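You operate a simulated robot arm through the tools that you are given. There is no shell and no other tool.

You run a simulated two-armed robot. Do the job below in one go: nothing can be reset, and whatever is moved stays where it is left.

Task
Set the rule stop by the job card and pull tape to it.
Fine: stop at the card's length; slacken its screw to move it, then tighten it; clip against the stop.

Only the result counts: the job must be done as asked and must still hold three seconds after the hand-in. Knocking over, shifting, dropping, spilling or breaking anything else fails it.

Robot
Two 7-joint arms with two-finger grippers on one trunk that stands fixed in place. Base frame: the origin is at the foot of the trunk, x ahead of it, y to its left, z up. Units: m, degrees, N and s.
The left shoulder is at [0.026, 0.218, 1.205], the right one opposite. With the tool pointing down near the work surface each hand reaches from about 0.1 to 0.76 m from the base axis, measured 20 degrees to its own side. Payload 2.2 kg a hand.
The TCP of each hand is the grasp point between the finger pads, 0.019 m short of the fingertips. In the tool frame z runs along the fingers and y along their closing line. The gripper opens to 0.116 m. The gripper's body begins 0.07 m behind the TCP.
Orientation is that of the tool frame in the base frame, as a unit quaternion [w, x, y, z]. With the fingers straight down and closing along the base's y, the tool's x points along the base's -x, its y along +y and its z along -z.

Tools
- The arms move only by the tool jog_arm. It takes "left_motion", "right_motion" or both (then of equal length, played together; a hand with none holds still); each is a list of rows, each a list of 7 numbers: the shift along the tool's x, y, z in m, then the turn, a rotation vector about the tool's x, y, z in degrees, then the finger opening in m, from 0 to 0.116. In form: [[dx, dy, dz, rx, ry, rz, hand], ...]. A call has 1 to 20 rows; each row is the pose to reach, as a shift and turn from the pose commanded when the call began, along the tool's axes at that moment. Rows are played at 5 a second. More than 0.05 m and 8.6 degrees between two rows, or a gripper value outside its range, and nothing of the call is played. A pose out of reach is approached as far as the arm can. The call stops where the force on the tool passes 90 N (or 10 N more than at its start, if that is more) or the arm is blocked; 0.2 s more then pass. The fingers move at their own pace and stop on an object; they squeeze with about 38 N. The grip force told is the motor's: it shows also when the fingers shut on nothing. Time passes only in rows, and 0.2 s behind the last, so rows that repeat a pose let the fingers close. It gives the time, the measured TCP pose, the force on the tool (base axes), the opening and the grip force at its end, in the units of the frame above (readings bear some noise), with the torque about the TCP (base axes, N m) and any sound that the robot's microphone picked up.
- Cameras (640 x 400 px; columns grow to the right, rows downward): "scene" is now at [0.1257, 0.0439, 1.3793]; the picture's right is [0.43, -0.90, 0.00], its down [-0.49, -0.23, -0.84] and it looks along [0.76, 0.36, -0.54] (base axes); focal length 375 px, centre (320, 200). "left" rides on the left gripper at [0.069, 0.015, -0.097] in its tool frame; the picture's right is [-0.21, 0.98, 0.00], its down [-0.76, -0.17, -0.63] and it looks along [-0.62, -0.14, 0.77] (tool axes); focal length 251 px, centre (320, 200). "right" rides on the right gripper at [0.069, -0.015, -0.096] in its tool frame; the picture's right is [0.22, 0.98, 0.00], its down [-0.76, 0.17, -0.63] and it looks along [-0.62, 0.14, 0.77] (tool axes); focal length 251 px, centre (320, 200). There is no depth. A picture from a camera that has moved, and an enlarged one, comes with that camera's place and axes in the base frame and with its lens.
- capture(camera): a new picture of that camera. It takes no simulated time.
- lift_body(by): slides the trunk up (or, below 0, down) by that many m; the arms and the scene camera ride with it, the base frame stays. It gives what a move gives, with no picture.
- turn_head(pan, tilt): turns the head with the scene camera to pan (to the left, within 80 degrees either way) and tilt (down, from -29 to 69), counted from straight ahead of the robot. It gives what a move gives.
- zoom(camera, box): a new picture of the part [left, top, right, bottom] of that camera's present view, enlarged. It takes no simulated time.
- sign_off(): hands the job in; it is judged then, once.

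Nothing tells you positions but the pictures and the camera data. Unless the task says otherwise, let go and move clear before handing in.

The tools are called after "Call:" as a command line: name --argument value ..., lists and objects as JSON in quotes. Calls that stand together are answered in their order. jog_arm: Moves the arms, as the interface text tells. Its arguments: {"type":"object","properties":{"left_motion":{"type":"array","items":{"type":"array","items":{"type":"number"}}},"right_motion":{"type":"array","items":{"type":"array","items":{"type":"number"}}}},"required":[]} The other tools are called the same way: lift_body (by) slides the trunk up or down; turn_head (pan, tilt) turns the head that bears the scene camera; capture (camera) takes a picture; zoom (camera, box) takes an enlarged picture of a part of a camera's view; sign_off () hands the job in.

At the start:

```text
time_s: 0.0
left_ee_pos: [0.4466, 0.4813, 1.1139]
left_tcp_rot: [0.0, -0.001, 1.0, 0.0]
left_ft_force: [-1.0, -0.1, 0.2]
left_torque: [0.04, 0.01, 0.0]
left_grip_width: 0.1158
left_finger_force: 0.1
right_ee_pos: [0.471, 0.049, 1.1219]
right_tcp_rot: [0.0, 0.0, 1.0, 0.0]
right_ft_force: [-0.7, 0.2, 0.6]
right_torque: [-0.01, 0.05, 0.02]
right_grip_width: 0.1161
right_finger_force: 0.0
trunk travel left (down, up): [-0.35, 0.14]
head pan, tilt: [25.6, 32.3]
```

scene: 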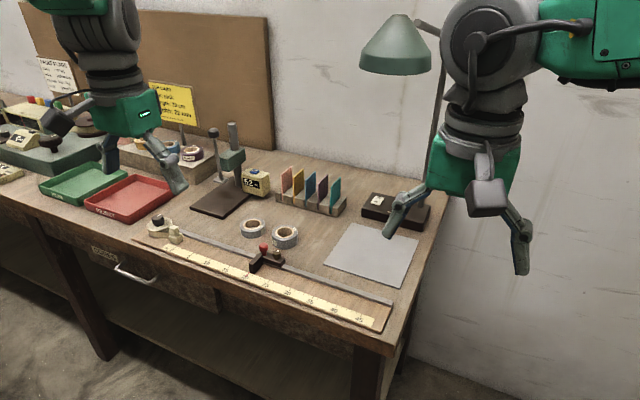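
right: 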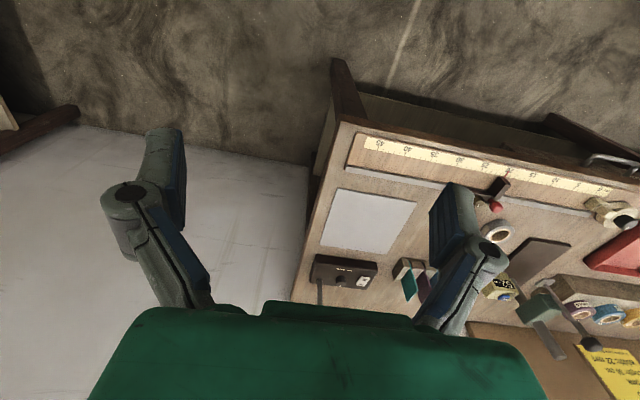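
left: 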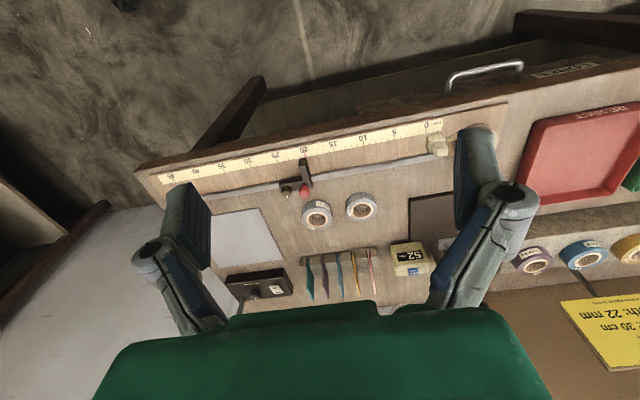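

I see a bench with a rule, a sliding stop with a red knob, tape dispensers and a yellow job card on the back board. I'll zoom in to read the card and inspect the rule and stop.

Call:
zoom --camera "scene" --box '[130, 70, 210, 130]'

Call:
zoom --camera "scene" --box '[130, 200, 290, 300]'

Call:
zoom --camera "scene" --box '[230, 230, 400, 336]'

Call:
zoom --camera "scene" --box '[0, 40, 130, 190]'

Call:
zoom --camera "left" --box '[240, 100, 480, 250]'

```text
6.67 times, centred on (170, 100) of scene
camera zoom: at [0.1257, 0.0439, 1.3793], right [0.43, -0.9, 0.0], down [-0.49, -0.23, -0.84], along [0.76, 0.36, -0.54], focal length 2502 px, centre (1320, 867)
```

zoom: 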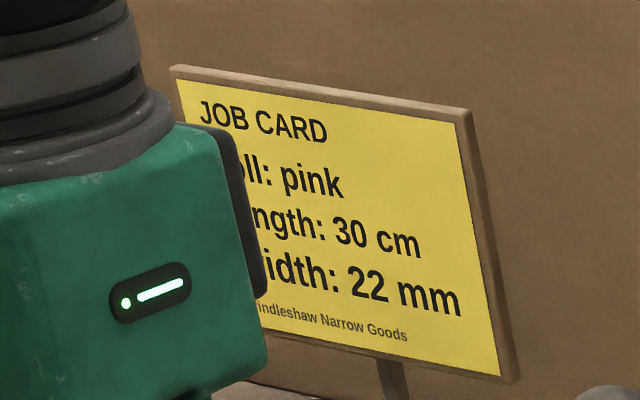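

```text
4.00 times, centred on (210, 250) of scene
camera zoom: at [0.1257, 0.0439, 1.3793], right [0.43, -0.9, 0.0], down [-0.49, -0.23, -0.84], along [0.76, 0.36, -0.54], focal length 1501 px, centre (760, 0)
```

zoom: 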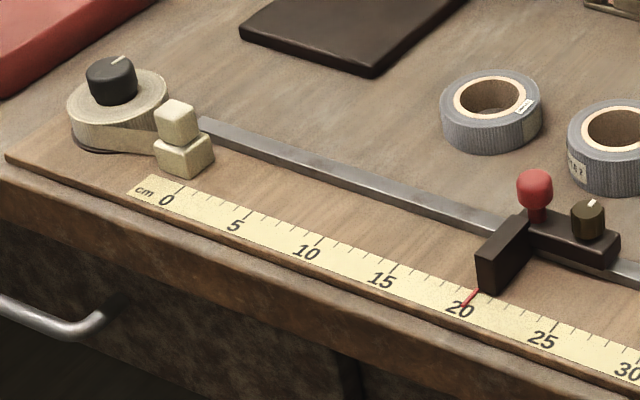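

```text
3.76 times, centred on (315, 283) of scene
camera zoom: at [0.1257, 0.0439, 1.3793], right [0.43, -0.9, 0.0], down [-0.49, -0.23, -0.84], along [0.76, 0.36, -0.54], focal length 1413 px, centre (339, -112)
```

zoom: 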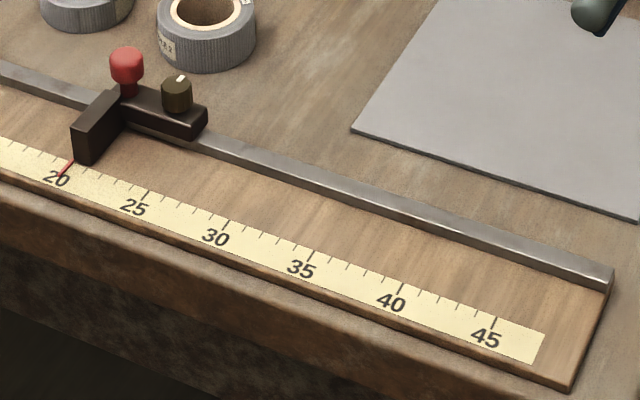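

```text
2.67 times, centred on (65, 115) of scene
camera zoom: at [0.1257, 0.0439, 1.3793], right [0.43, -0.9, 0.0], down [-0.49, -0.23, -0.84], along [0.76, 0.36, -0.54], focal length 1001 px, centre (1000, 427)
```

zoom: 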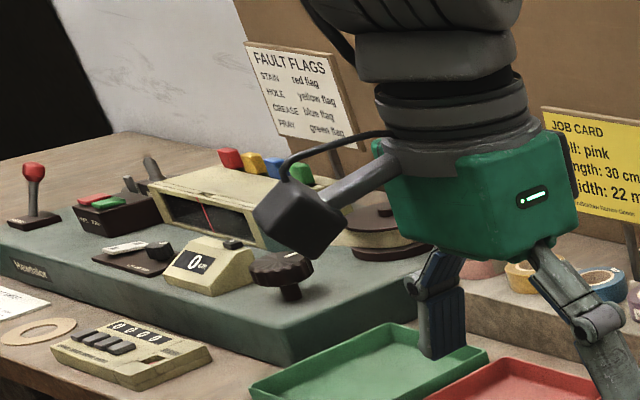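

```text
2.67 times, centred on (360, 175) of left
camera zoom: at [0.3784, 0.4944, 1.2123], right [0.21, 0.98, 0.0], down [0.76, -0.17, 0.63], along [0.62, -0.14, -0.78], focal length 670 px, centre (213, 267)
```

zoom: 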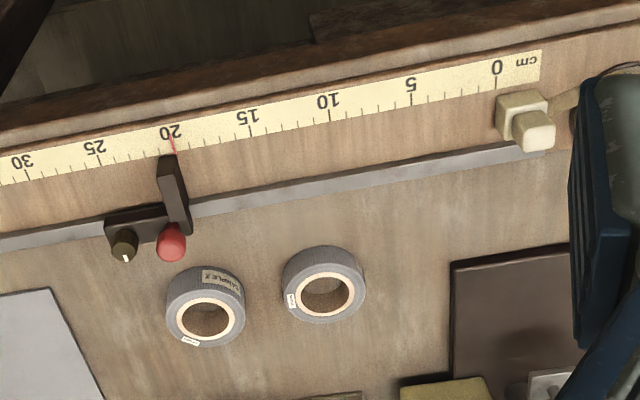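

The card says pink roll, 30 cm, and the stop is at 20. I'll point the head at the rule and zoom in on the stop, its screw, the clip and the reel.

Call:
turn_head --pan 40 --tilt 45

Call:
capture --camera "scene"

```text
time_s: 0.8
left_ee_pos: [0.4421, 0.4784, 1.1161]
left_tcp_rot: [0.001, -0.001, 1.0, 0.0]
left_ft_force: [-0.3, 0.4, 0.1]
left_torque: [0.01, -0.02, 0.05]
left_grip_width: 0.1162
left_finger_force: 0.0
right_ee_pos: [0.4668, 0.0479, 1.1238]
right_tcp_rot: [0.001, 0.0, 1.0, 0.0]
right_ft_force: [0.2, -0.3, 0.0]
right_torque: [0.02, -0.04, -0.01]
right_grip_width: 0.1159
right_finger_force: 0.1
trunk travel left (down, up): [-0.35, 0.14]
head pan, tilt: [40.0, 45.0]
```

```text
taken
camera scene: at [0.107, 0.0578, 1.3604], right [0.64, -0.77, 0.0], down [-0.54, -0.46, -0.7], along [0.54, 0.45, -0.71], focal length 375 px, centre (320, 200)
```

scene: 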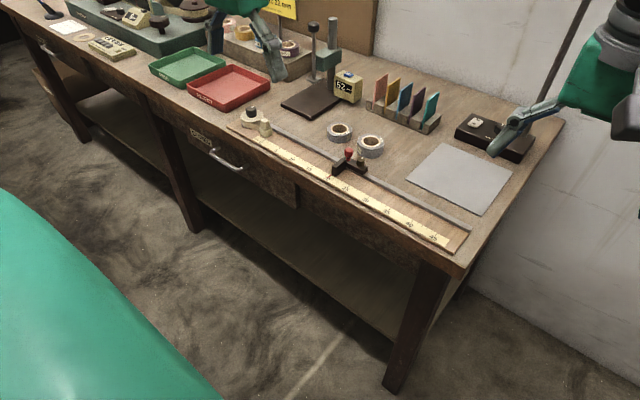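

The rule runs along the near bench edge from reel/clip (0) to 45 at right. I'll zoom in on the stop and the clip.

Call:
zoom --camera "scene" --box '[310, 135, 390, 185]'

Call:
zoom --camera "scene" --box '[225, 95, 305, 145]'

Call:
zoom --camera "left" --box '[270, 140, 350, 210]'

Call:
zoom --camera "left" --box '[400, 90, 480, 160]'

Call:
zoom --camera "scene" --box '[225, 0, 305, 60]'

```text
8.00 times, centred on (350, 160) of scene
camera zoom: at [0.107, 0.0578, 1.3604], right [0.64, -0.77, 0.0], down [-0.54, -0.46, -0.7], along [0.54, 0.45, -0.71], focal length 3003 px, centre (80, 520)
```

zoom: 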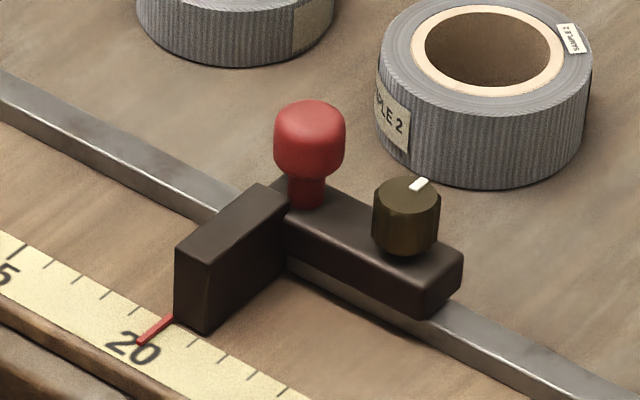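

```text
8.00 times, centred on (265, 120) of scene
camera zoom: at [0.107, 0.0578, 1.3604], right [0.64, -0.77, 0.0], down [-0.54, -0.46, -0.7], along [0.54, 0.45, -0.71], focal length 3003 px, centre (760, 840)
```

zoom: 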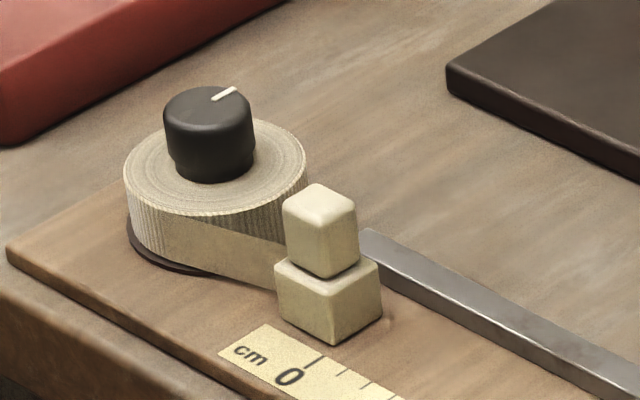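

```text
5.71 times, centred on (310, 175) of left
camera zoom: at [0.3737, 0.4933, 1.2141], right [0.21, 0.98, 0.0], down [0.76, -0.17, 0.63], along [0.62, -0.14, -0.77], focal length 1437 px, centre (377, 343)
```

zoom: 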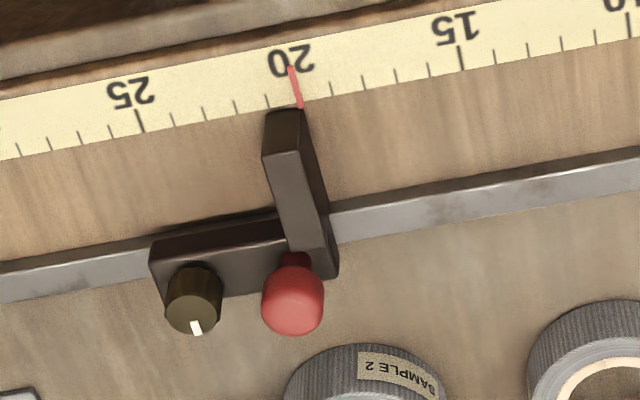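

```text
5.71 times, centred on (440, 125) of left
camera zoom: at [0.3737, 0.4933, 1.2141], right [0.21, 0.98, 0.0], down [0.76, -0.17, 0.63], along [0.62, -0.14, -0.77], focal length 1437 px, centre (-366, 629)
```

zoom: 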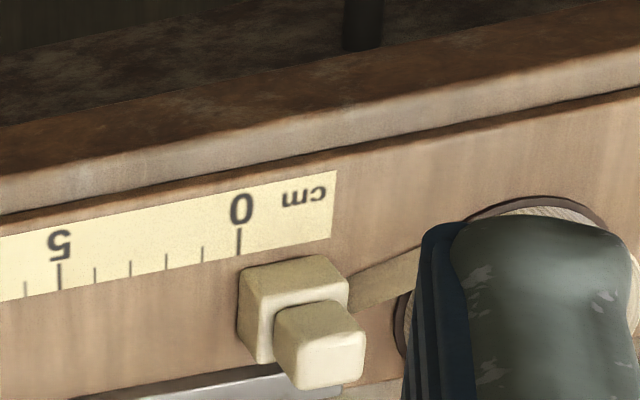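

```text
6.67 times, centred on (265, 30) of scene
camera zoom: at [0.107, 0.0578, 1.3604], right [0.64, -0.77, 0.0], down [-0.54, -0.46, -0.7], along [0.54, 0.45, -0.71], focal length 2502 px, centre (687, 1333)
```

zoom: 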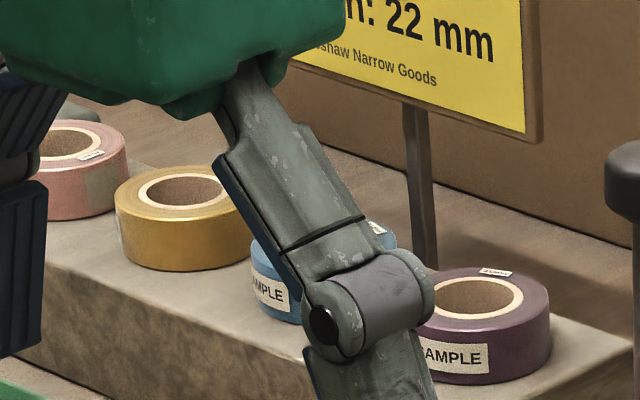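

The stop has a red handle at about [0.624, 0.414, 0.88] and a dark clamp screw at about [0.6235, 0.382, 0.873]; the rule runs along y with 0 at y≈0.63 and 30 at y≈0.33. I'll move the left hand high above the screw, turning it so the fingers close along x.

Call:
jog_arm --left_motion '[[-0.016, -0.009, 0.008, 0, 0, 8, 0.06], [-0.032, -0.018, 0.016, 0, 0, 16, 0.06], [-0.048, -0.027, 0.024, 0, 0, 24, 0.06], [-0.065, -0.036, 0.032, 0, 0, 32, 0.06], [-0.082, -0.045, 0.04, 0, 0, 40, 0.06], [-0.098, -0.054, 0.048, 0, 0, 48, 0.06], [-0.114, -0.062, 0.056, 0, 0, 56, 0.06], [-0.13, -0.07, 0.064, 0, 0, 64, 0.06], [-0.146, -0.078, 0.072, 0, 0, 72, 0.06], [-0.162, -0.086, 0.08, 0, 0, 80, 0.06], [-0.181, -0.0966, 0.09, 0, 0, 88, 0.06], [-0.181, -0.0966, 0.096, 0, 0, 90, 0.06], [-0.181, -0.0966, 0.096, 0, 0, 90, 0.06]]'

Call:
capture --camera "scene"

Call:
capture --camera "left"

```text
time_s: 3.6
left_ee_pos: [0.6232, 0.3829, 1.0206]
left_tcp_rot: [0.0, 0.708, 0.707, 0.001]
left_ft_force: [-0.5, -0.3, 0.0]
left_torque: [0.01, -0.01, 0.0]
left_grip_width: 0.0599
left_finger_force: 0.0
right_ee_pos: [0.4669, 0.0491, 1.124]
right_tcp_rot: [0.0, 0.0, 1.0, 0.0]
right_ft_force: [-0.8, -0.2, 0.1]
right_torque: [0.0, -0.04, 0.01]
right_grip_width: 0.1159
right_finger_force: 0.2
trunk travel left (down, up): [-0.35, 0.14]
head pan, tilt: [40.0, 45.0]
```

```text
taken
camera scene: at [0.1083, 0.0575, 1.3603], right [0.64, -0.77, 0.0], down [-0.55, -0.46, -0.7], along [0.54, 0.45, -0.71], focal length 375 px, centre (320, 200)
```

scene: 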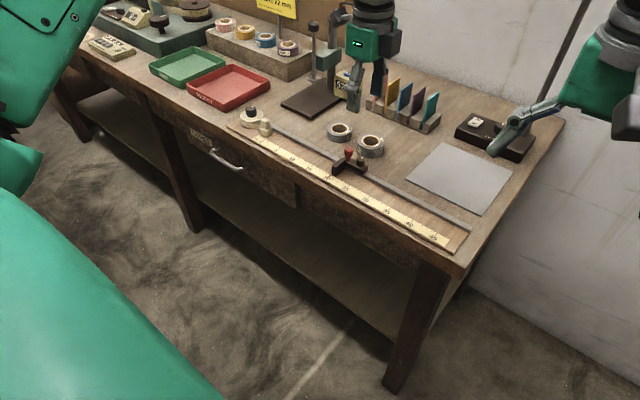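

```text
taken
camera left: at [0.6388, 0.4499, 1.1177], right [0.98, -0.22, 0.0], down [-0.17, -0.76, 0.63], along [-0.13, -0.62, -0.77], focal length 251 px, centre (320, 200)
```

left: 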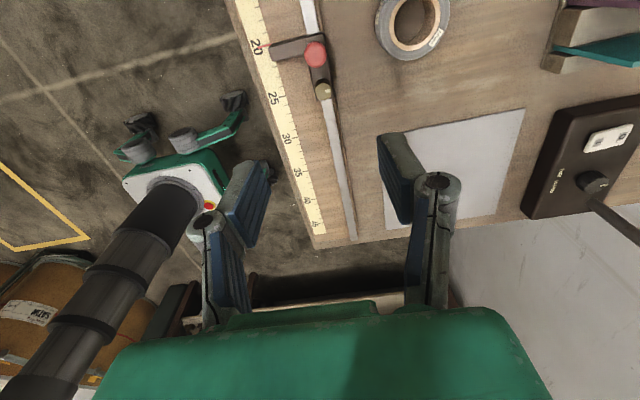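

The hand is above the screw with fingers closing along x. I'll zoom the wrist camera on the stop to refine the position.

Call:
zoom --camera "left" --box '[260, 20, 380, 120]'

Call:
zoom --camera "scene" --box '[310, 135, 390, 185]'

```text
4.00 times, centred on (320, 70) of left
camera zoom: at [0.6388, 0.4499, 1.1177], right [0.98, -0.22, 0.0], down [-0.17, -0.76, 0.63], along [-0.13, -0.62, -0.77], focal length 1006 px, centre (320, 720)
```

zoom: 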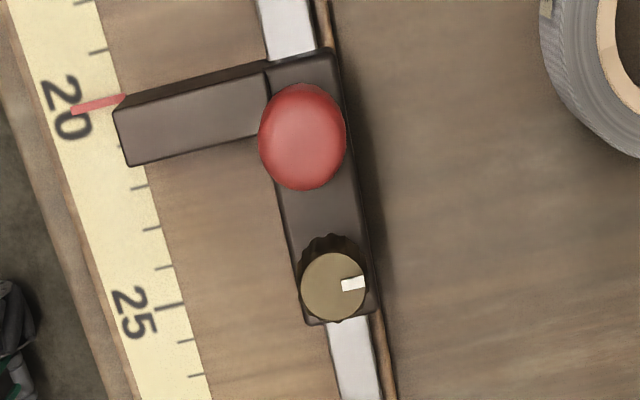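

```text
8.00 times, centred on (350, 160) of scene
camera zoom: at [0.1083, 0.0575, 1.3603], right [0.64, -0.77, 0.0], down [-0.55, -0.46, -0.7], along [0.54, 0.45, -0.71], focal length 3003 px, centre (80, 520)
```

zoom: 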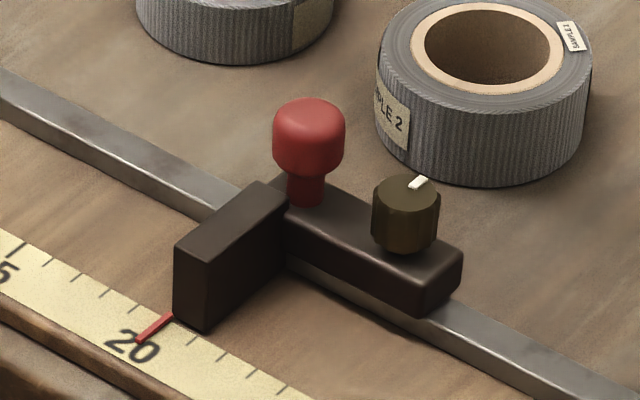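

The screw sits about 3 mm farther in x than the tool and otherwise under it. I'll lower to just above it and turn +40° so that a loosening (counter-clockwise) stroke has room.

Call:
jog_arm --left_motion '[[0, 0.001, 0.018, 0, 0, 8, 0.04], [0, 0.002, 0.036, 0, 0, 16, 0.04], [0, 0.003, 0.054, 0, 0, 24, 0.04], [0, 0.003, 0.072, 0, 0, 32, 0.04], [0, 0.003, 0.09, 0, 0, 40, 0.04], [0, 0.003, 0.09, 0, 0, 40, 0.04]]'

Call:
capture --camera "left"

Call:
zoom --camera "scene" --box '[290, 85, 410, 185]'

```text
time_s: 5.0
left_ee_pos: [0.6277, 0.3831, 0.9302]
left_tcp_rot: [0.0, 0.907, 0.422, 0.001]
left_ft_force: [-0.5, -0.3, 0.9]
left_torque: [0.0, 0.03, 0.03]
left_grip_width: 0.04
left_finger_force: 0.0
right_ee_pos: [0.467, 0.047, 1.124]
right_tcp_rot: [0.001, 0.0, 1.0, 0.0]
right_ft_force: [0.1, 0.0, -0.9]
right_torque: [0.0, -0.04, 0.0]
right_grip_width: 0.1162
right_finger_force: 0.1
trunk travel left (down, up): [-0.35, 0.14]
head pan, tilt: [40.0, 45.0]
```

```text
taken
camera left: at [0.6832, 0.424, 1.0283], right [0.61, -0.79, 0.0], down [-0.62, -0.47, 0.63], along [-0.5, -0.39, -0.78], focal length 251 px, centre (320, 200)
```

left: 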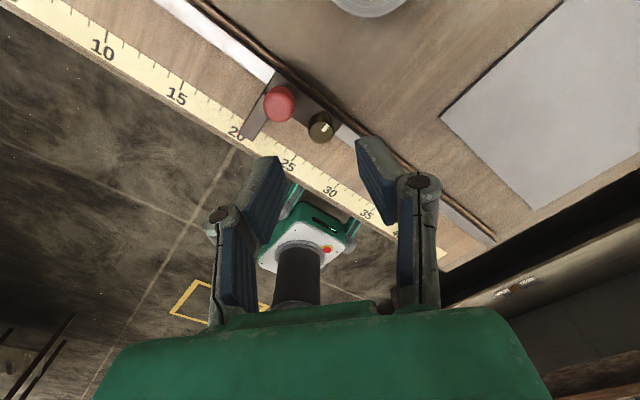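

```text
4.00 times, centred on (350, 135) of scene
camera zoom: at [0.1082, 0.0577, 1.3603], right [0.64, -0.77, 0.0], down [-0.55, -0.46, -0.7], along [0.54, 0.45, -0.71], focal length 1501 px, centre (200, 460)
```

zoom: 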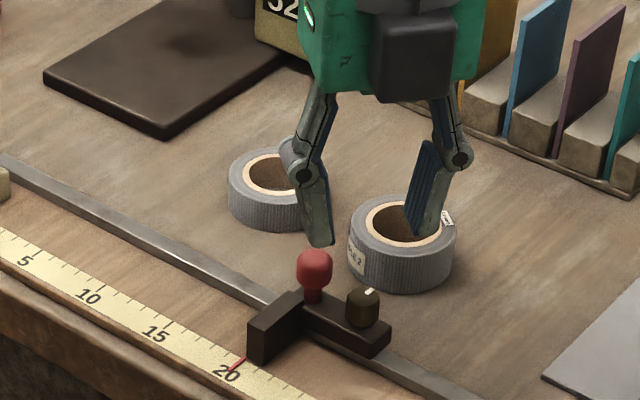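

I'll zoom in to refine the screw's position relative to the fingers.

Call:
zoom --camera "left" --box '[240, 70, 400, 170]'

```text
4.00 times, centred on (320, 120) of left
camera zoom: at [0.6832, 0.424, 1.0283], right [0.61, -0.79, 0.0], down [-0.62, -0.47, 0.63], along [-0.5, -0.39, -0.78], focal length 1006 px, centre (320, 520)
```

zoom: 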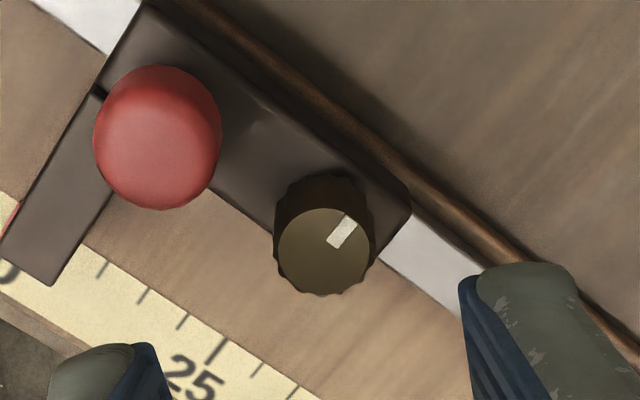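

The screw top is at about [0.627, 0.3805, 0.872], within 1 mm of the tool axis. I'll go down with a 30 mm opening and close on it.

Call:
jog_arm --left_motion '[[0, 0, 0.015, 0, 0, 0, 0.03], [0, 0, 0.03, 0, 0, 0, 0.03], [0, 0, 0.04, 0, 0, 0, 0.03], [0, 0, 0.05, 0, 0, 0, 0.03], [0, 0, 0.05, 0, 0, 0, 0.03]]'

Call:
zoom --camera "left" --box '[220, 70, 420, 195]'

Call:
zoom --camera "scene" --box '[310, 125, 406, 185]'

```text
time_s: 6.2
left_ee_pos: [0.6274, 0.3819, 0.88]
left_tcp_rot: [0.001, 0.906, 0.423, 0.002]
left_ft_force: [-0.2, -0.3, -0.8]
left_torque: [-0.02, -0.01, -0.01]
left_grip_width: 0.03
left_finger_force: 0.0
right_ee_pos: [0.4675, 0.0478, 1.1244]
right_tcp_rot: [0.002, 0.0, 1.0, 0.001]
right_ft_force: [-0.4, 0.3, -1.4]
right_torque: [0.0, -0.02, 0.0]
right_grip_width: 0.1162
right_finger_force: 0.1
trunk travel left (down, up): [-0.35, 0.14]
head pan, tilt: [40.0, 45.0]
```

```text
3.20 times, centred on (320, 132) of left
camera zoom: at [0.6833, 0.4246, 0.9777], right [0.61, -0.79, 0.0], down [-0.62, -0.47, 0.63], along [-0.5, -0.39, -0.78], focal length 805 px, centre (320, 416)
```

zoom: 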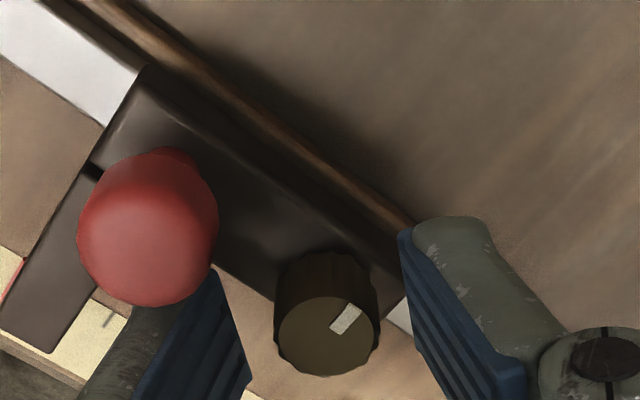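

```text
6.67 times, centred on (358, 155) of scene
camera zoom: at [0.1083, 0.0576, 1.3603], right [0.64, -0.77, 0.0], down [-0.55, -0.46, -0.7], along [0.54, 0.45, -0.71], focal length 2502 px, centre (67, 500)
```

zoom: 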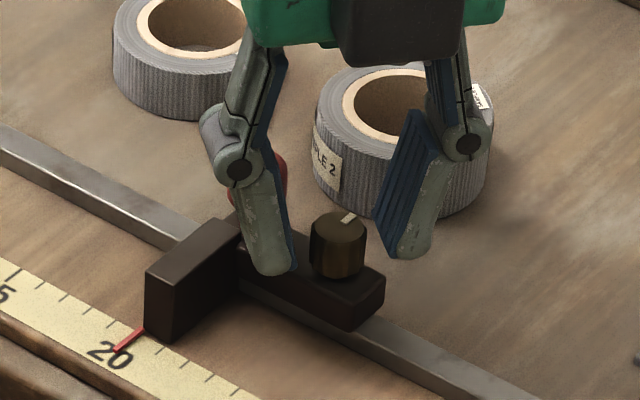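

The screw sits centred between the fingers and the tips are clear of the body. I'll close on it and make a first counter-clockwise turn of 40°.

Call:
jog_arm --left_motion '[[0, 0, 0, 0, 0, 0, 0.0], [0, 0, 0, 0, 0, 0, 0.0], [0, 0, 0, 0, 0, -5, 0.0], [0, 0, 0, 0, 0, -10, 0.0], [0, 0, 0, 0, 0, -15, 0.0], [0, 0, 0, 0, 0, -20, 0.0]]'

Call:
zoom --camera "left" --box '[220, 70, 420, 195]'

Call:
zoom --camera "scene" --box '[310, 125, 406, 185]'

```text
time_s: 7.6
left_ee_pos: [0.6279, 0.3821, 0.879]
left_tcp_rot: [0.001, 0.818, 0.575, 0.001]
left_ft_force: [1.1, -1.4, -3.0]
left_torque: [0.29, -0.1, -0.24]
left_grip_width: 0.0178
left_finger_force: 43.1
right_ee_pos: [0.467, 0.0483, 1.1229]
right_tcp_rot: [0.002, -0.001, 1.0, 0.0]
right_ft_force: [0.8, 0.3, -0.6]
right_torque: [-0.01, 0.0, 0.02]
right_grip_width: 0.1161
right_finger_force: 0.1
trunk travel left (down, up): [-0.35, 0.14]
head pan, tilt: [40.0, 45.0]
```

```text
3.20 times, centred on (320, 132) of left
camera zoom: at [0.6655, 0.4418, 0.9777], right [0.85, -0.53, 0.0], down [-0.41, -0.66, 0.63], along [-0.34, -0.53, -0.78], focal length 805 px, centre (320, 416)
```

zoom: 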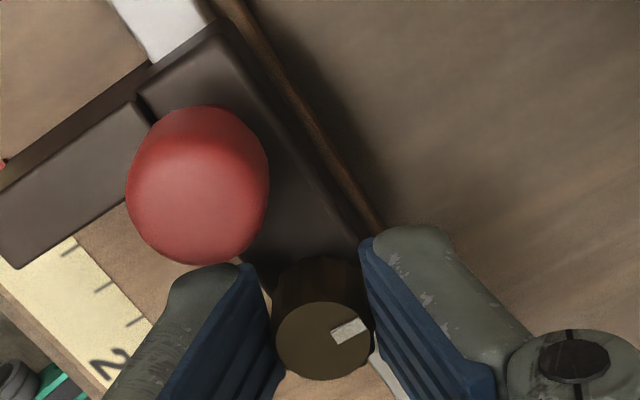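

```text
6.67 times, centred on (358, 155) of scene
camera zoom: at [0.109, 0.0572, 1.3602], right [0.64, -0.77, 0.0], down [-0.55, -0.46, -0.7], along [0.54, 0.45, -0.71], focal length 2502 px, centre (67, 500)
```

zoom: 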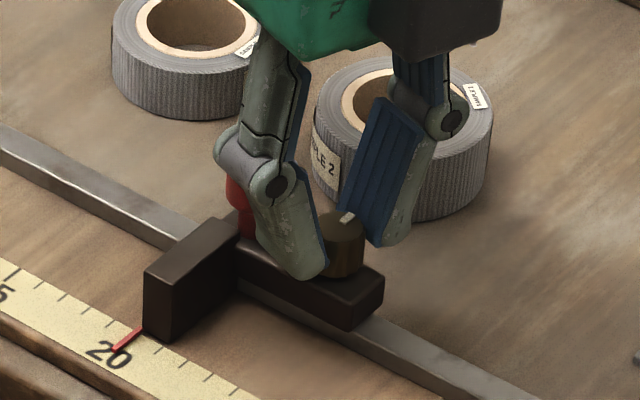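

The fingers hold the screw (17.8 mm) but its mark has hardly turned in the scene view, with 0.24 N m of reaction. I'll continue the turn and watch the torque and mark.

Call:
jog_arm --left_motion '[[0, 0, 0, 0, 0, -6, 0.0], [0, 0, 0, 0, 0, -12, 0.0], [0, 0, 0, 0, 0, -18, 0.0]]'

Call:
zoom --camera "left" --box '[220, 70, 420, 195]'

Call:
zoom --camera "scene" --box '[310, 125, 406, 185]'

```text
time_s: 8.4
left_ee_pos: [0.6275, 0.3825, 0.8805]
left_tcp_rot: [0.001, 0.718, 0.696, 0.0]
left_ft_force: [-3.9, 2.2, -5.3]
left_torque: [-0.07, 0.07, -0.3]
left_grip_width: 0.0182
left_finger_force: 43.2
right_ee_pos: [0.4675, 0.0482, 1.1233]
right_tcp_rot: [0.001, 0.0, 1.0, 0.0]
right_ft_force: [-0.1, -0.9, 0.4]
right_torque: [0.02, 0.01, -0.01]
right_grip_width: 0.1161
right_finger_force: 0.1
trunk travel left (down, up): [-0.35, 0.14]
head pan, tilt: [40.0, 45.0]
```

```text
3.20 times, centred on (320, 132) of left
camera zoom: at [0.6446, 0.4504, 0.9779], right [0.97, -0.25, 0.0], down [-0.19, -0.75, 0.63], along [-0.16, -0.61, -0.77], focal length 805 px, centre (320, 416)
```

zoom: 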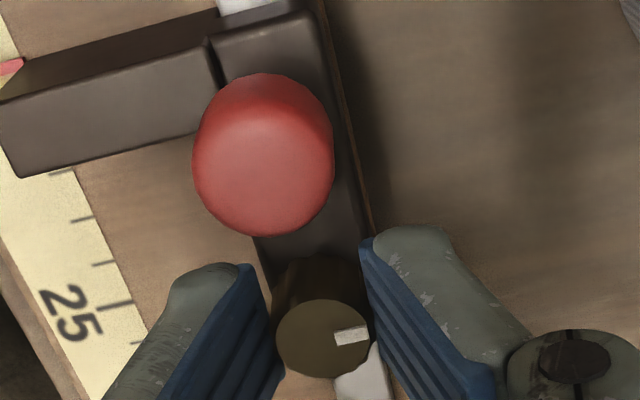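

```text
6.67 times, centred on (358, 155) of scene
camera zoom: at [0.1086, 0.0586, 1.3601], right [0.64, -0.77, 0.0], down [-0.55, -0.46, -0.7], along [0.54, 0.45, -0.71], focal length 2502 px, centre (67, 500)
```

zoom: 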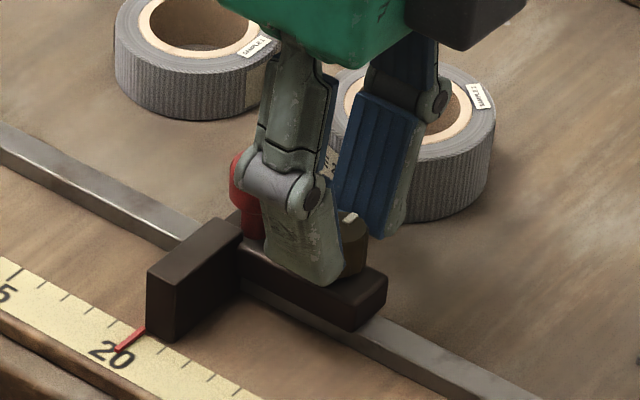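

In the wrist view the mark now stays with the fingers, so the screw has begun turning. I'll continue the stroke another 40°.

Call:
jog_arm --left_motion '[[0, 0, 0, 0, 0, -7, 0.0], [0, 0, 0, 0, 0, -14, 0.0], [0, 0, 0, 0, 0, -21, 0.0], [0, 0, 0, 0, 0, -28, 0.0], [0, 0, 0, 0, 0, -35, 0.0], [0, 0, 0, 0, 0, -42, 0.0]]'

Call:
zoom --camera "left" --box '[220, 70, 420, 195]'

Call:
zoom --camera "scene" --box '[310, 125, 406, 185]'

```text
time_s: 9.8
left_ee_pos: [0.6262, 0.3814, 0.8798]
left_tcp_rot: [-0.001, 0.422, 0.907, 0.0]
left_ft_force: [-14.4, -3.9, -2.7]
left_torque: [0.03, 0.34, -0.37]
left_grip_width: 0.0181
left_finger_force: 42.9
right_ee_pos: [0.4647, 0.047, 1.1237]
right_tcp_rot: [0.001, 0.0, 1.0, 0.0]
right_ft_force: [0.5, 0.3, 0.2]
right_torque: [-0.02, -0.01, -0.04]
right_grip_width: 0.1161
right_finger_force: 0.2
trunk travel left (down, up): [-0.35, 0.14]
head pan, tilt: [40.0, 45.0]
```

```text
3.20 times, centred on (320, 132) of left
camera zoom: at [0.5938, 0.4429, 0.9786], right [0.89, 0.46, 0.0], down [0.36, -0.69, 0.63], along [0.29, -0.56, -0.77], focal length 805 px, centre (320, 416)
```

zoom: 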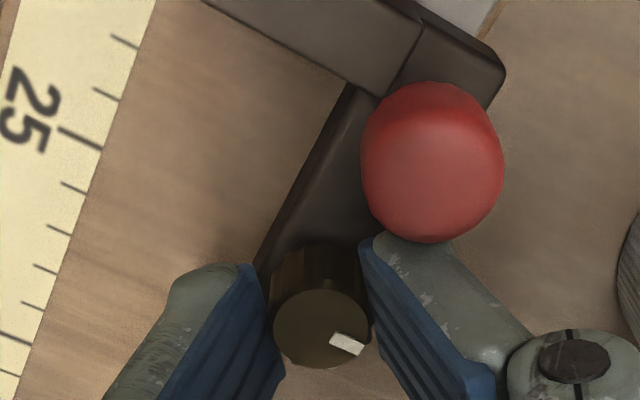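

```text
6.67 times, centred on (358, 155) of scene
camera zoom: at [0.1066, 0.0564, 1.3604], right [0.64, -0.77, 0.0], down [-0.54, -0.46, -0.7], along [0.54, 0.45, -0.71], focal length 2502 px, centre (67, 500)
```

zoom: 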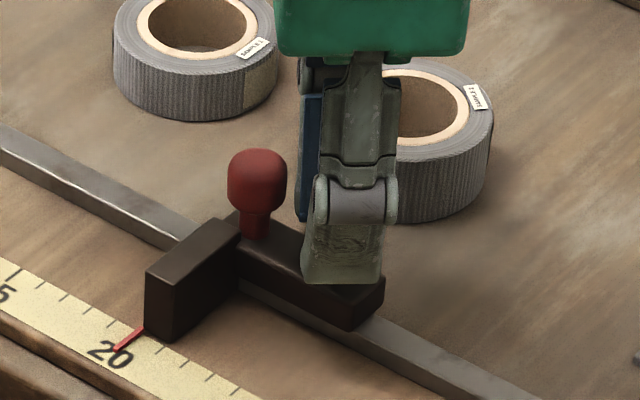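

Working out the mark's direction in the base frame, it has stayed at about -5° to -10° throughout, so the fingers slipped round the screw. I'll open slightly, go back to the starting angle and look at the screw closely before trying again.

Call:
jog_arm --left_motion '[[0, 0, 0, 0, 0, 8, 0.0], [0, 0, 0, 0, 0, 16, 0.0], [0, 0, 0, 0, 0, 24, 0.0], [0, 0, 0, 0, 0, 32, 0.0], [0, 0, 0, 0, 0, 40, 0.0]]'

Call:
zoom --camera "left" --box '[220, 70, 420, 195]'

Call:
zoom --camera "scene" --box '[310, 125, 406, 185]'

```text
time_s: 11.0
left_ee_pos: [0.6269, 0.3804, 0.8803]
left_tcp_rot: [0.001, 0.708, 0.706, 0.0]
left_ft_force: [-12.8, -9.9, -4.3]
left_torque: [-0.93, 0.16, -0.01]
left_grip_width: 0.0178
left_finger_force: 43.1
right_ee_pos: [0.4667, 0.0472, 1.1246]
right_tcp_rot: [0.002, -0.001, 1.0, 0.001]
right_ft_force: [-0.3, 0.9, 0.3]
right_torque: [0.03, 0.03, -0.03]
right_grip_width: 0.1162
right_finger_force: 0.1
trunk travel left (down, up): [-0.35, 0.14]
head pan, tilt: [40.0, 45.0]
```

```text
3.20 times, centred on (320, 132) of left
camera zoom: at [0.6422, 0.4495, 0.9787], right [0.98, -0.22, 0.0], down [-0.17, -0.76, 0.63], along [-0.14, -0.62, -0.77], focal length 805 px, centre (320, 416)
```

zoom: 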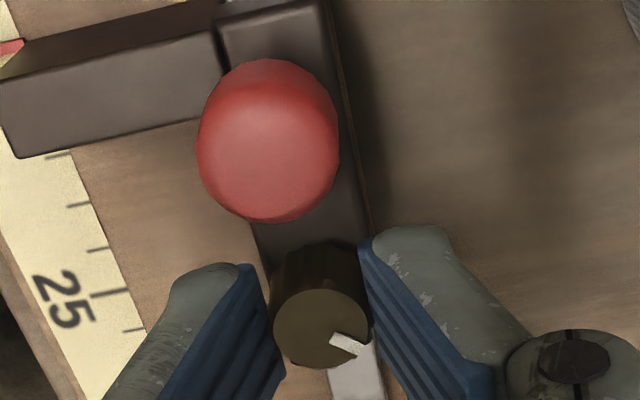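

```text
6.67 times, centred on (358, 155) of scene
camera zoom: at [0.1072, 0.0553, 1.3604], right [0.64, -0.77, 0.0], down [-0.54, -0.45, -0.7], along [0.54, 0.45, -0.71], focal length 2502 px, centre (67, 500)
```

zoom: 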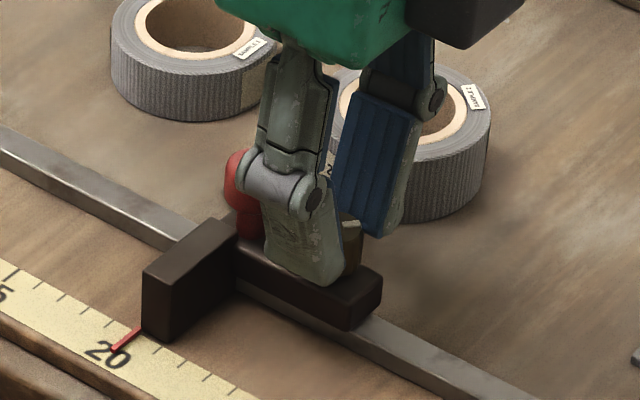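

Going back clockwise, the screw's mark moved with the fingers (now about -50°) with almost no torque, so counter-clockwise is the blocked (tight) side and clockwise frees it. I'll continue clockwise another 40° and watch the torque.

Call:
jog_arm --left_motion '[[0, 0, 0, 0, 0, 8, 0.0], [0, 0, 0, 0, 0, 16, 0.0], [0, 0, 0, 0, 0, 24, 0.0], [0, 0, 0, 0, 0, 32, 0.0], [0, 0, 0, 0, 0, 40, 0.0]]'

Call:
zoom --camera "left" --box '[220, 70, 420, 195]'

Call:
zoom --camera "scene" --box '[310, 125, 406, 185]'

```text
time_s: 12.2
left_ee_pos: [0.6278, 0.3828, 0.8824]
left_tcp_rot: [0.0, 0.907, 0.422, 0.001]
left_ft_force: [-11.3, 1.4, -4.4]
left_torque: [0.66, -0.6, 0.01]
left_grip_width: 0.0177
left_finger_force: 43.1
right_ee_pos: [0.4659, 0.0471, 1.1243]
right_tcp_rot: [0.0, -0.001, 1.0, 0.001]
right_ft_force: [-0.5, -0.5, 0.9]
right_torque: [0.02, -0.01, 0.02]
right_grip_width: 0.1161
right_finger_force: 0.0
trunk travel left (down, up): [-0.35, 0.14]
head pan, tilt: [40.0, 45.0]
```

```text
3.20 times, centred on (320, 132) of left
camera zoom: at [0.6833, 0.4246, 0.9789], right [0.61, -0.79, 0.0], down [-0.62, -0.47, 0.63], along [-0.5, -0.38, -0.78], focal length 805 px, centre (320, 416)
```

zoom: 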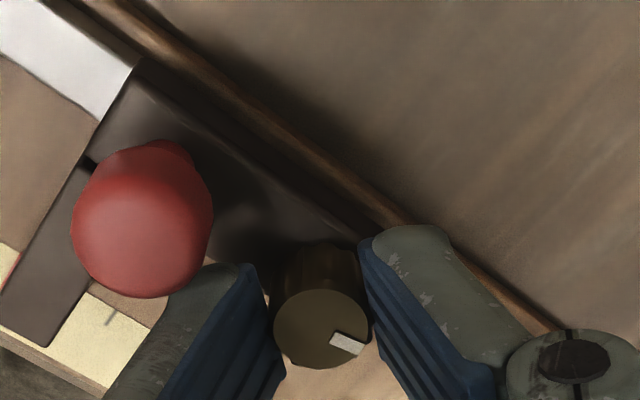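

```text
6.67 times, centred on (358, 155) of scene
camera zoom: at [0.1071, 0.0586, 1.3603], right [0.64, -0.77, 0.0], down [-0.54, -0.46, -0.7], along [0.54, 0.45, -0.71], focal length 2502 px, centre (67, 500)
```

zoom: 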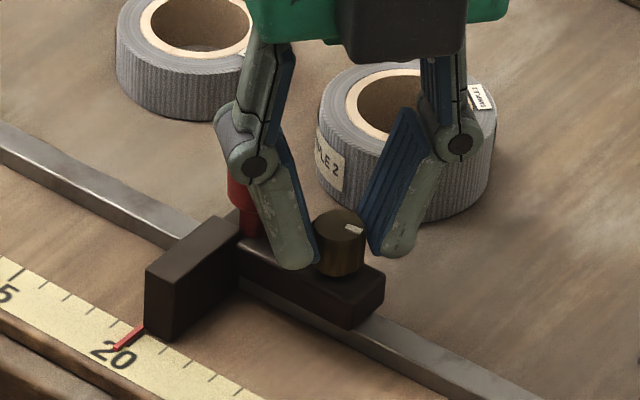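

The screw turned a full 80° clockwise with no resistance, so the stop should be slack. I'll test by drawing it 8 mm towards -y while still holding the screw.

Call:
jog_arm --left_motion '[[-0.0015, 0.0013, 0, 0, 0, 0, 0.0], [-0.003, 0.0026, 0, 0, 0, 0, 0.0], [-0.0046, 0.0039, 0, 0, 0, 0, 0.0], [-0.0061, 0.0052, 0, 0, 0, 0, 0.0]]'

Call:
zoom --camera "scene" --box '[310, 125, 406, 185]'

```text
time_s: 13.2
left_ee_pos: [0.627, 0.3744, 0.8813]
left_tcp_rot: [0.001, 0.906, 0.423, 0.002]
left_ft_force: [-9.7, 1.2, -4.1]
left_torque: [0.37, -0.19, 0.01]
left_grip_width: 0.018
left_finger_force: 42.8
right_ee_pos: [0.4653, 0.0483, 1.123]
right_tcp_rot: [0.001, 0.0, 1.0, 0.0]
right_ft_force: [0.4, -0.6, 0.5]
right_torque: [-0.03, -0.01, 0.0]
right_grip_width: 0.116
right_finger_force: 0.1
trunk travel left (down, up): [-0.35, 0.14]
head pan, tilt: [40.0, 45.0]
```

```text
6.67 times, centred on (358, 155) of scene
camera zoom: at [0.1075, 0.0579, 1.3603], right [0.64, -0.77, 0.0], down [-0.54, -0.46, -0.7], along [0.54, 0.45, -0.71], focal length 2502 px, centre (67, 500)
```

zoom: 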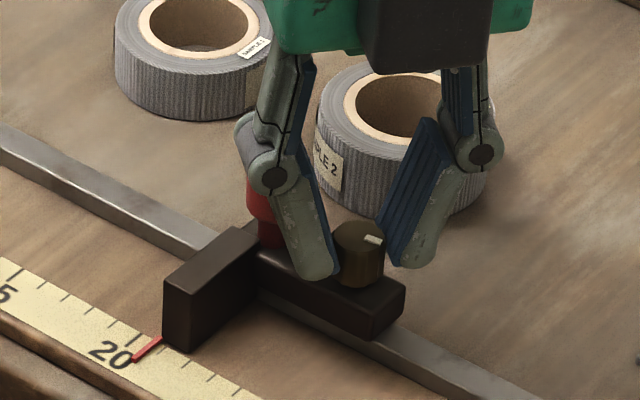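

The stop slid with the hand (pointer about 20.8), so it is slack. I'll slide it on towards 30, stopping a little short to check.

Call:
jog_arm --left_motion '[[-0.0077, 0.0064, 0, 0, 0, 0, 0.0], [-0.0153, 0.0129, 0, 0, 0, 0, 0.0], [-0.023, 0.0193, 0, 0, 0, 0, 0.0], [-0.0306, 0.0258, 0, 0, 0, 0, 0.0], [-0.0383, 0.0322, 0, 0, 0, 0, 0.0], [-0.0459, 0.0386, 0, 0, 0, 0, 0.0], [-0.0536, 0.0451, 0, 0, 0, 0, 0.0], [-0.0612, 0.0515, 0, 0, 0, 0, 0.0], [-0.0681, 0.0573, 0, 0, 0, 0, 0.0], [-0.0681, 0.0573, 0, 0, 0, 0, 0.0]]'

Call:
capture --camera "scene"

Call:
capture --camera "left"

```text
time_s: 15.4
left_ee_pos: [0.6268, 0.287, 0.8805]
left_tcp_rot: [0.001, 0.906, 0.423, 0.001]
left_ft_force: [-6.4, 0.0, -6.4]
left_torque: [0.7, -0.68, 0.0]
left_grip_width: 0.018
left_finger_force: 43.0
right_ee_pos: [0.4666, 0.0475, 1.1228]
right_tcp_rot: [0.001, 0.0, 1.0, -0.001]
right_ft_force: [0.2, 0.1, 0.2]
right_torque: [0.0, 0.0, 0.02]
right_grip_width: 0.116
right_finger_force: 0.0
trunk travel left (down, up): [-0.35, 0.14]
head pan, tilt: [40.0, 45.0]
```

```text
taken
camera scene: at [0.1082, 0.0572, 1.3602], right [0.64, -0.77, 0.0], down [-0.55, -0.46, -0.7], along [0.54, 0.45, -0.71], focal length 375 px, centre (320, 200)
```

scene: 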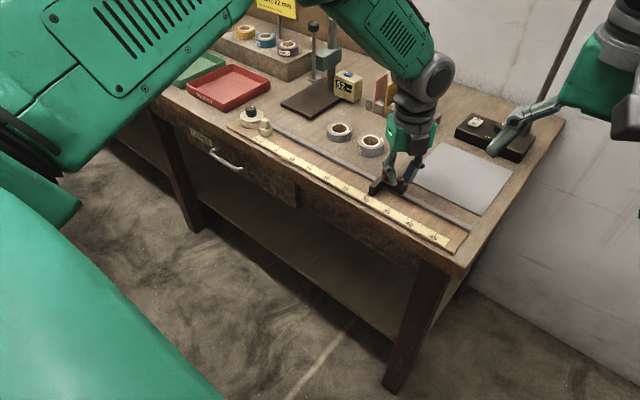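

```text
taken
camera left: at [0.6834, 0.3281, 0.9788], right [0.61, -0.79, 0.0], down [-0.61, -0.47, 0.63], along [-0.5, -0.39, -0.78], focal length 251 px, centre (320, 200)
```

left: 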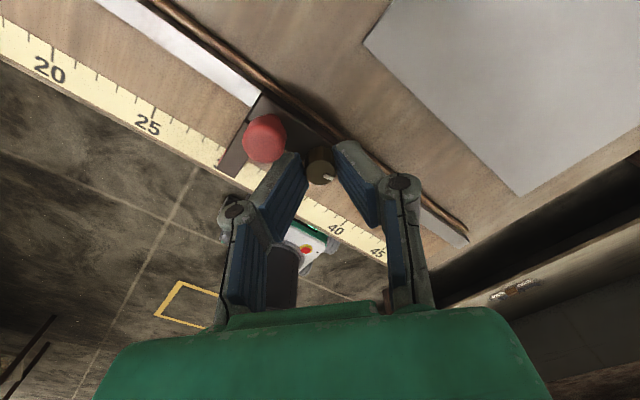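

Call:
zoom --camera "scene" --box '[350, 170, 414, 210]'

Call:
zoom --camera "scene" --box '[366, 180, 398, 200]'

Call:
zoom --camera "left" --box '[180, 120, 260, 170]'

```text
10.00 times, centred on (382, 190) of scene
camera zoom: at [0.1082, 0.0572, 1.3602], right [0.64, -0.77, 0.0], down [-0.55, -0.46, -0.7], along [0.54, 0.45, -0.71], focal length 3753 px, centre (-300, 300)
```

zoom: 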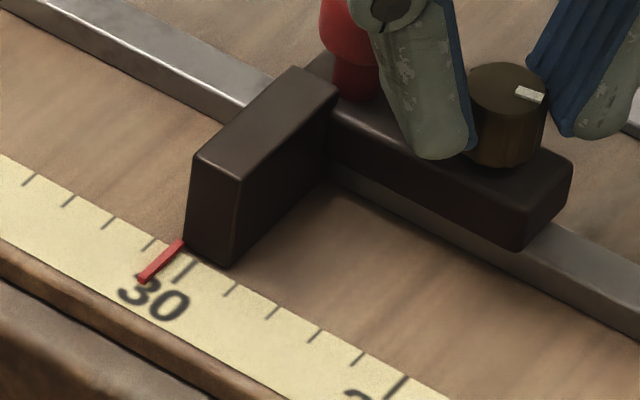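

```text
16.00 times, centred on (382, 190) of scene
camera zoom: at [0.1082, 0.0572, 1.3602], right [0.64, -0.77, 0.0], down [-0.55, -0.46, -0.7], along [0.54, 0.45, -0.71], focal length 6005 px, centre (-672, 360)
```

zoom: 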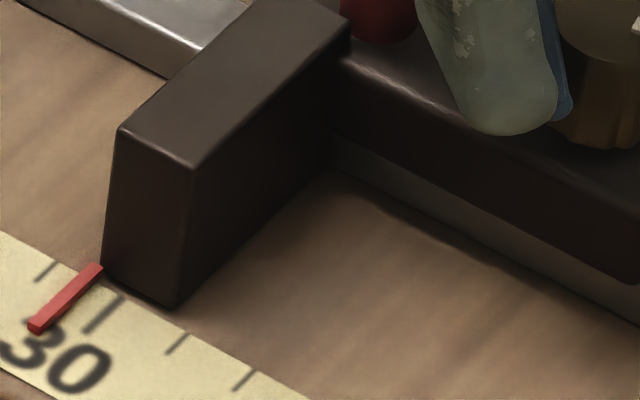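

```text
8.00 times, centred on (220, 145) of left
camera zoom: at [0.6834, 0.3281, 0.9788], right [0.61, -0.79, 0.0], down [-0.61, -0.47, 0.63], along [-0.5, -0.39, -0.78], focal length 2012 px, centre (1120, 640)
```

zoom: 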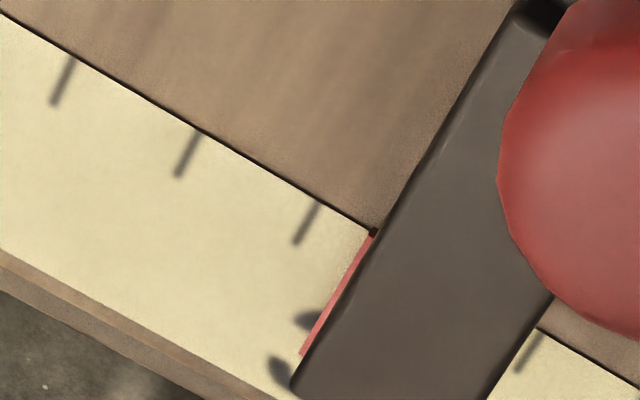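

The pointer now reads about 29.5–29.6 (allowing for parallax). I'll move it 4 mm further and check again.

Call:
jog_arm --left_motion '[[-0.0015, 0.0013, 0, 0, 0, 0, 0.0], [-0.0031, 0.0026, 0, 0, 0, 0, 0.0], [-0.0031, 0.0026, 0, 0, 0, 0, 0.0]]'

Call:
zoom --camera "scene" --box '[366, 180, 398, 200]'

Call:
zoom --camera "left" --box '[180, 120, 260, 170]'

```text
time_s: 16.2
left_ee_pos: [0.6265, 0.2808, 0.8802]
left_tcp_rot: [0.001, 0.906, 0.423, 0.0]
left_ft_force: [-8.4, 1.1, -4.8]
left_torque: [0.4, -0.17, 0.01]
left_grip_width: 0.0178
left_finger_force: 43.4
right_ee_pos: [0.4659, 0.0476, 1.1236]
right_tcp_rot: [0.0, 0.001, 1.0, 0.0]
right_ft_force: [0.0, -0.6, 0.2]
right_torque: [0.0, 0.02, 0.03]
right_grip_width: 0.1159
right_finger_force: 0.0
trunk travel left (down, up): [-0.35, 0.14]
head pan, tilt: [40.0, 45.0]
```

```text
16.00 times, centred on (382, 190) of scene
camera zoom: at [0.1079, 0.0573, 1.3603], right [0.64, -0.77, 0.0], down [-0.54, -0.46, -0.7], along [0.54, 0.45, -0.71], focal length 6005 px, centre (-672, 360)
```

zoom: 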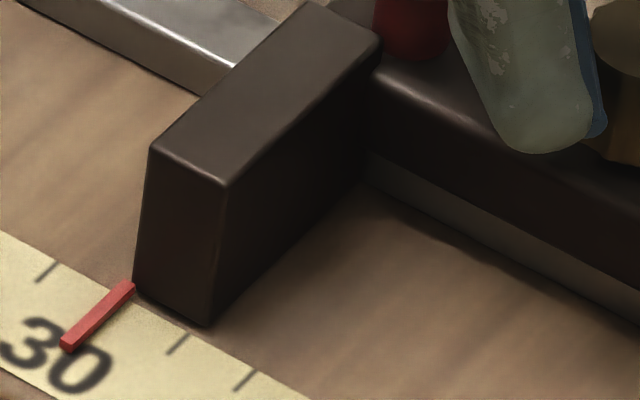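

```text
8.00 times, centred on (220, 145) of left
camera zoom: at [0.6834, 0.3235, 0.9788], right [0.61, -0.79, 0.0], down [-0.61, -0.47, 0.63], along [-0.5, -0.39, -0.78], focal length 2012 px, centre (1120, 640)
```

zoom: 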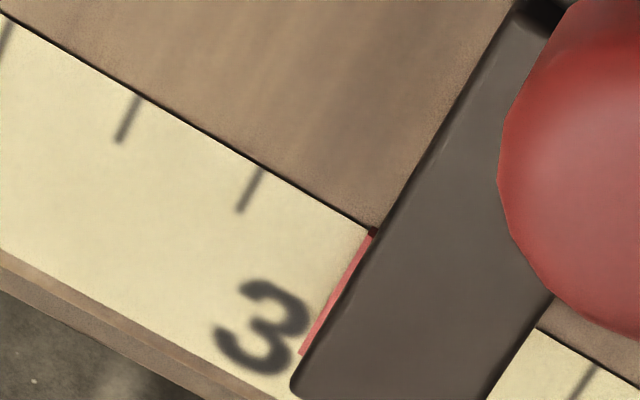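

The pointer now overlies the 30 tick in both views. I'll tighten the screw by turning counter-clockwise back to its blocked position, then check.

Call:
jog_arm --left_motion '[[0, 0, 0, 0, 0, -7, 0.0], [0, 0, 0, 0, 0, -14, 0.0], [0, 0, 0, 0, 0, -21, 0.0], [0, 0, 0, 0, 0, -28, 0.0], [0, 0, 0, 0, 0, -35, 0.0], [0, 0, 0, 0, 0, -42, 0.0], [0, 0, 0, 0, 0, -49, 0.0], [0, 0, 0, 0, 0, -56, 0.0], [0, 0, 0, 0, 0, -63, 0.0], [0, 0, 0, 0, 0, -70, 0.0], [0, 0, 0, 0, 0, -77, 0.0], [0, 0, 0, 0, 0, -84, 0.0], [0, 0, 0, 0, 0, -90, 0.0]]'

Call:
zoom --camera "left" --box '[220, 70, 420, 195]'

Call:
zoom --camera "scene" --box '[366, 180, 398, 200]'

```text
time_s: 19.0
left_ee_pos: [0.6267, 0.2811, 0.8809]
left_tcp_rot: [0.0, 0.341, 0.94, 0.001]
left_ft_force: [-14.2, -6.1, -2.3]
left_torque: [-0.19, 0.18, -0.25]
left_grip_width: 0.018
left_finger_force: 43.1
right_ee_pos: [0.4675, 0.0477, 1.125]
right_tcp_rot: [0.002, 0.0, 1.0, 0.001]
right_ft_force: [0.3, -0.1, 0.8]
right_torque: [0.02, -0.02, 0.01]
right_grip_width: 0.1159
right_finger_force: 0.0
trunk travel left (down, up): [-0.35, 0.14]
head pan, tilt: [40.0, 45.0]
```

```text
3.20 times, centred on (320, 132) of left
camera zoom: at [0.5836, 0.3352, 0.9788], right [0.79, 0.61, 0.0], down [0.47, -0.61, 0.63], along [0.39, -0.5, -0.77], focal length 805 px, centre (320, 416)
```

zoom: 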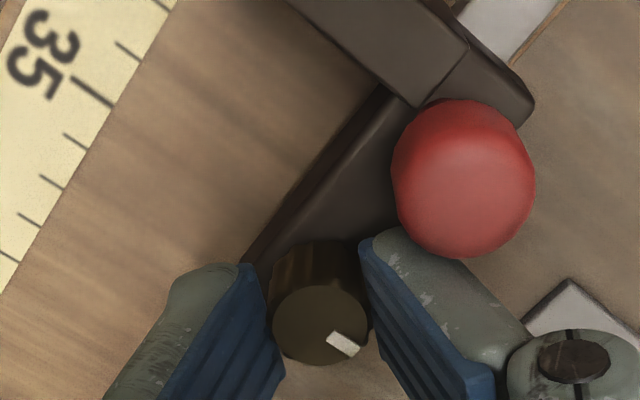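

```text
16.00 times, centred on (382, 190) of scene
camera zoom: at [0.1065, 0.0543, 1.3605], right [0.64, -0.77, 0.0], down [-0.54, -0.45, -0.71], along [0.54, 0.45, -0.71], focal length 6005 px, centre (-672, 360)
```

zoom: 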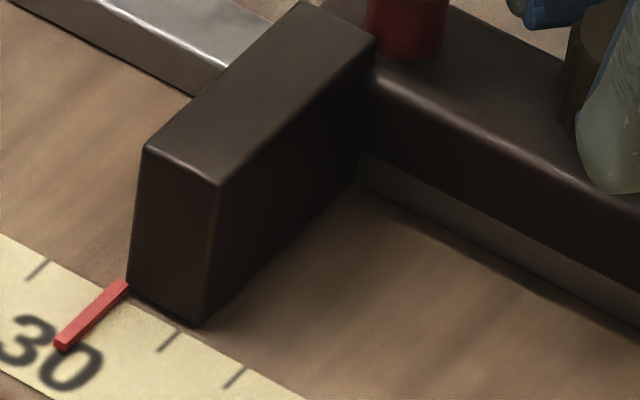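

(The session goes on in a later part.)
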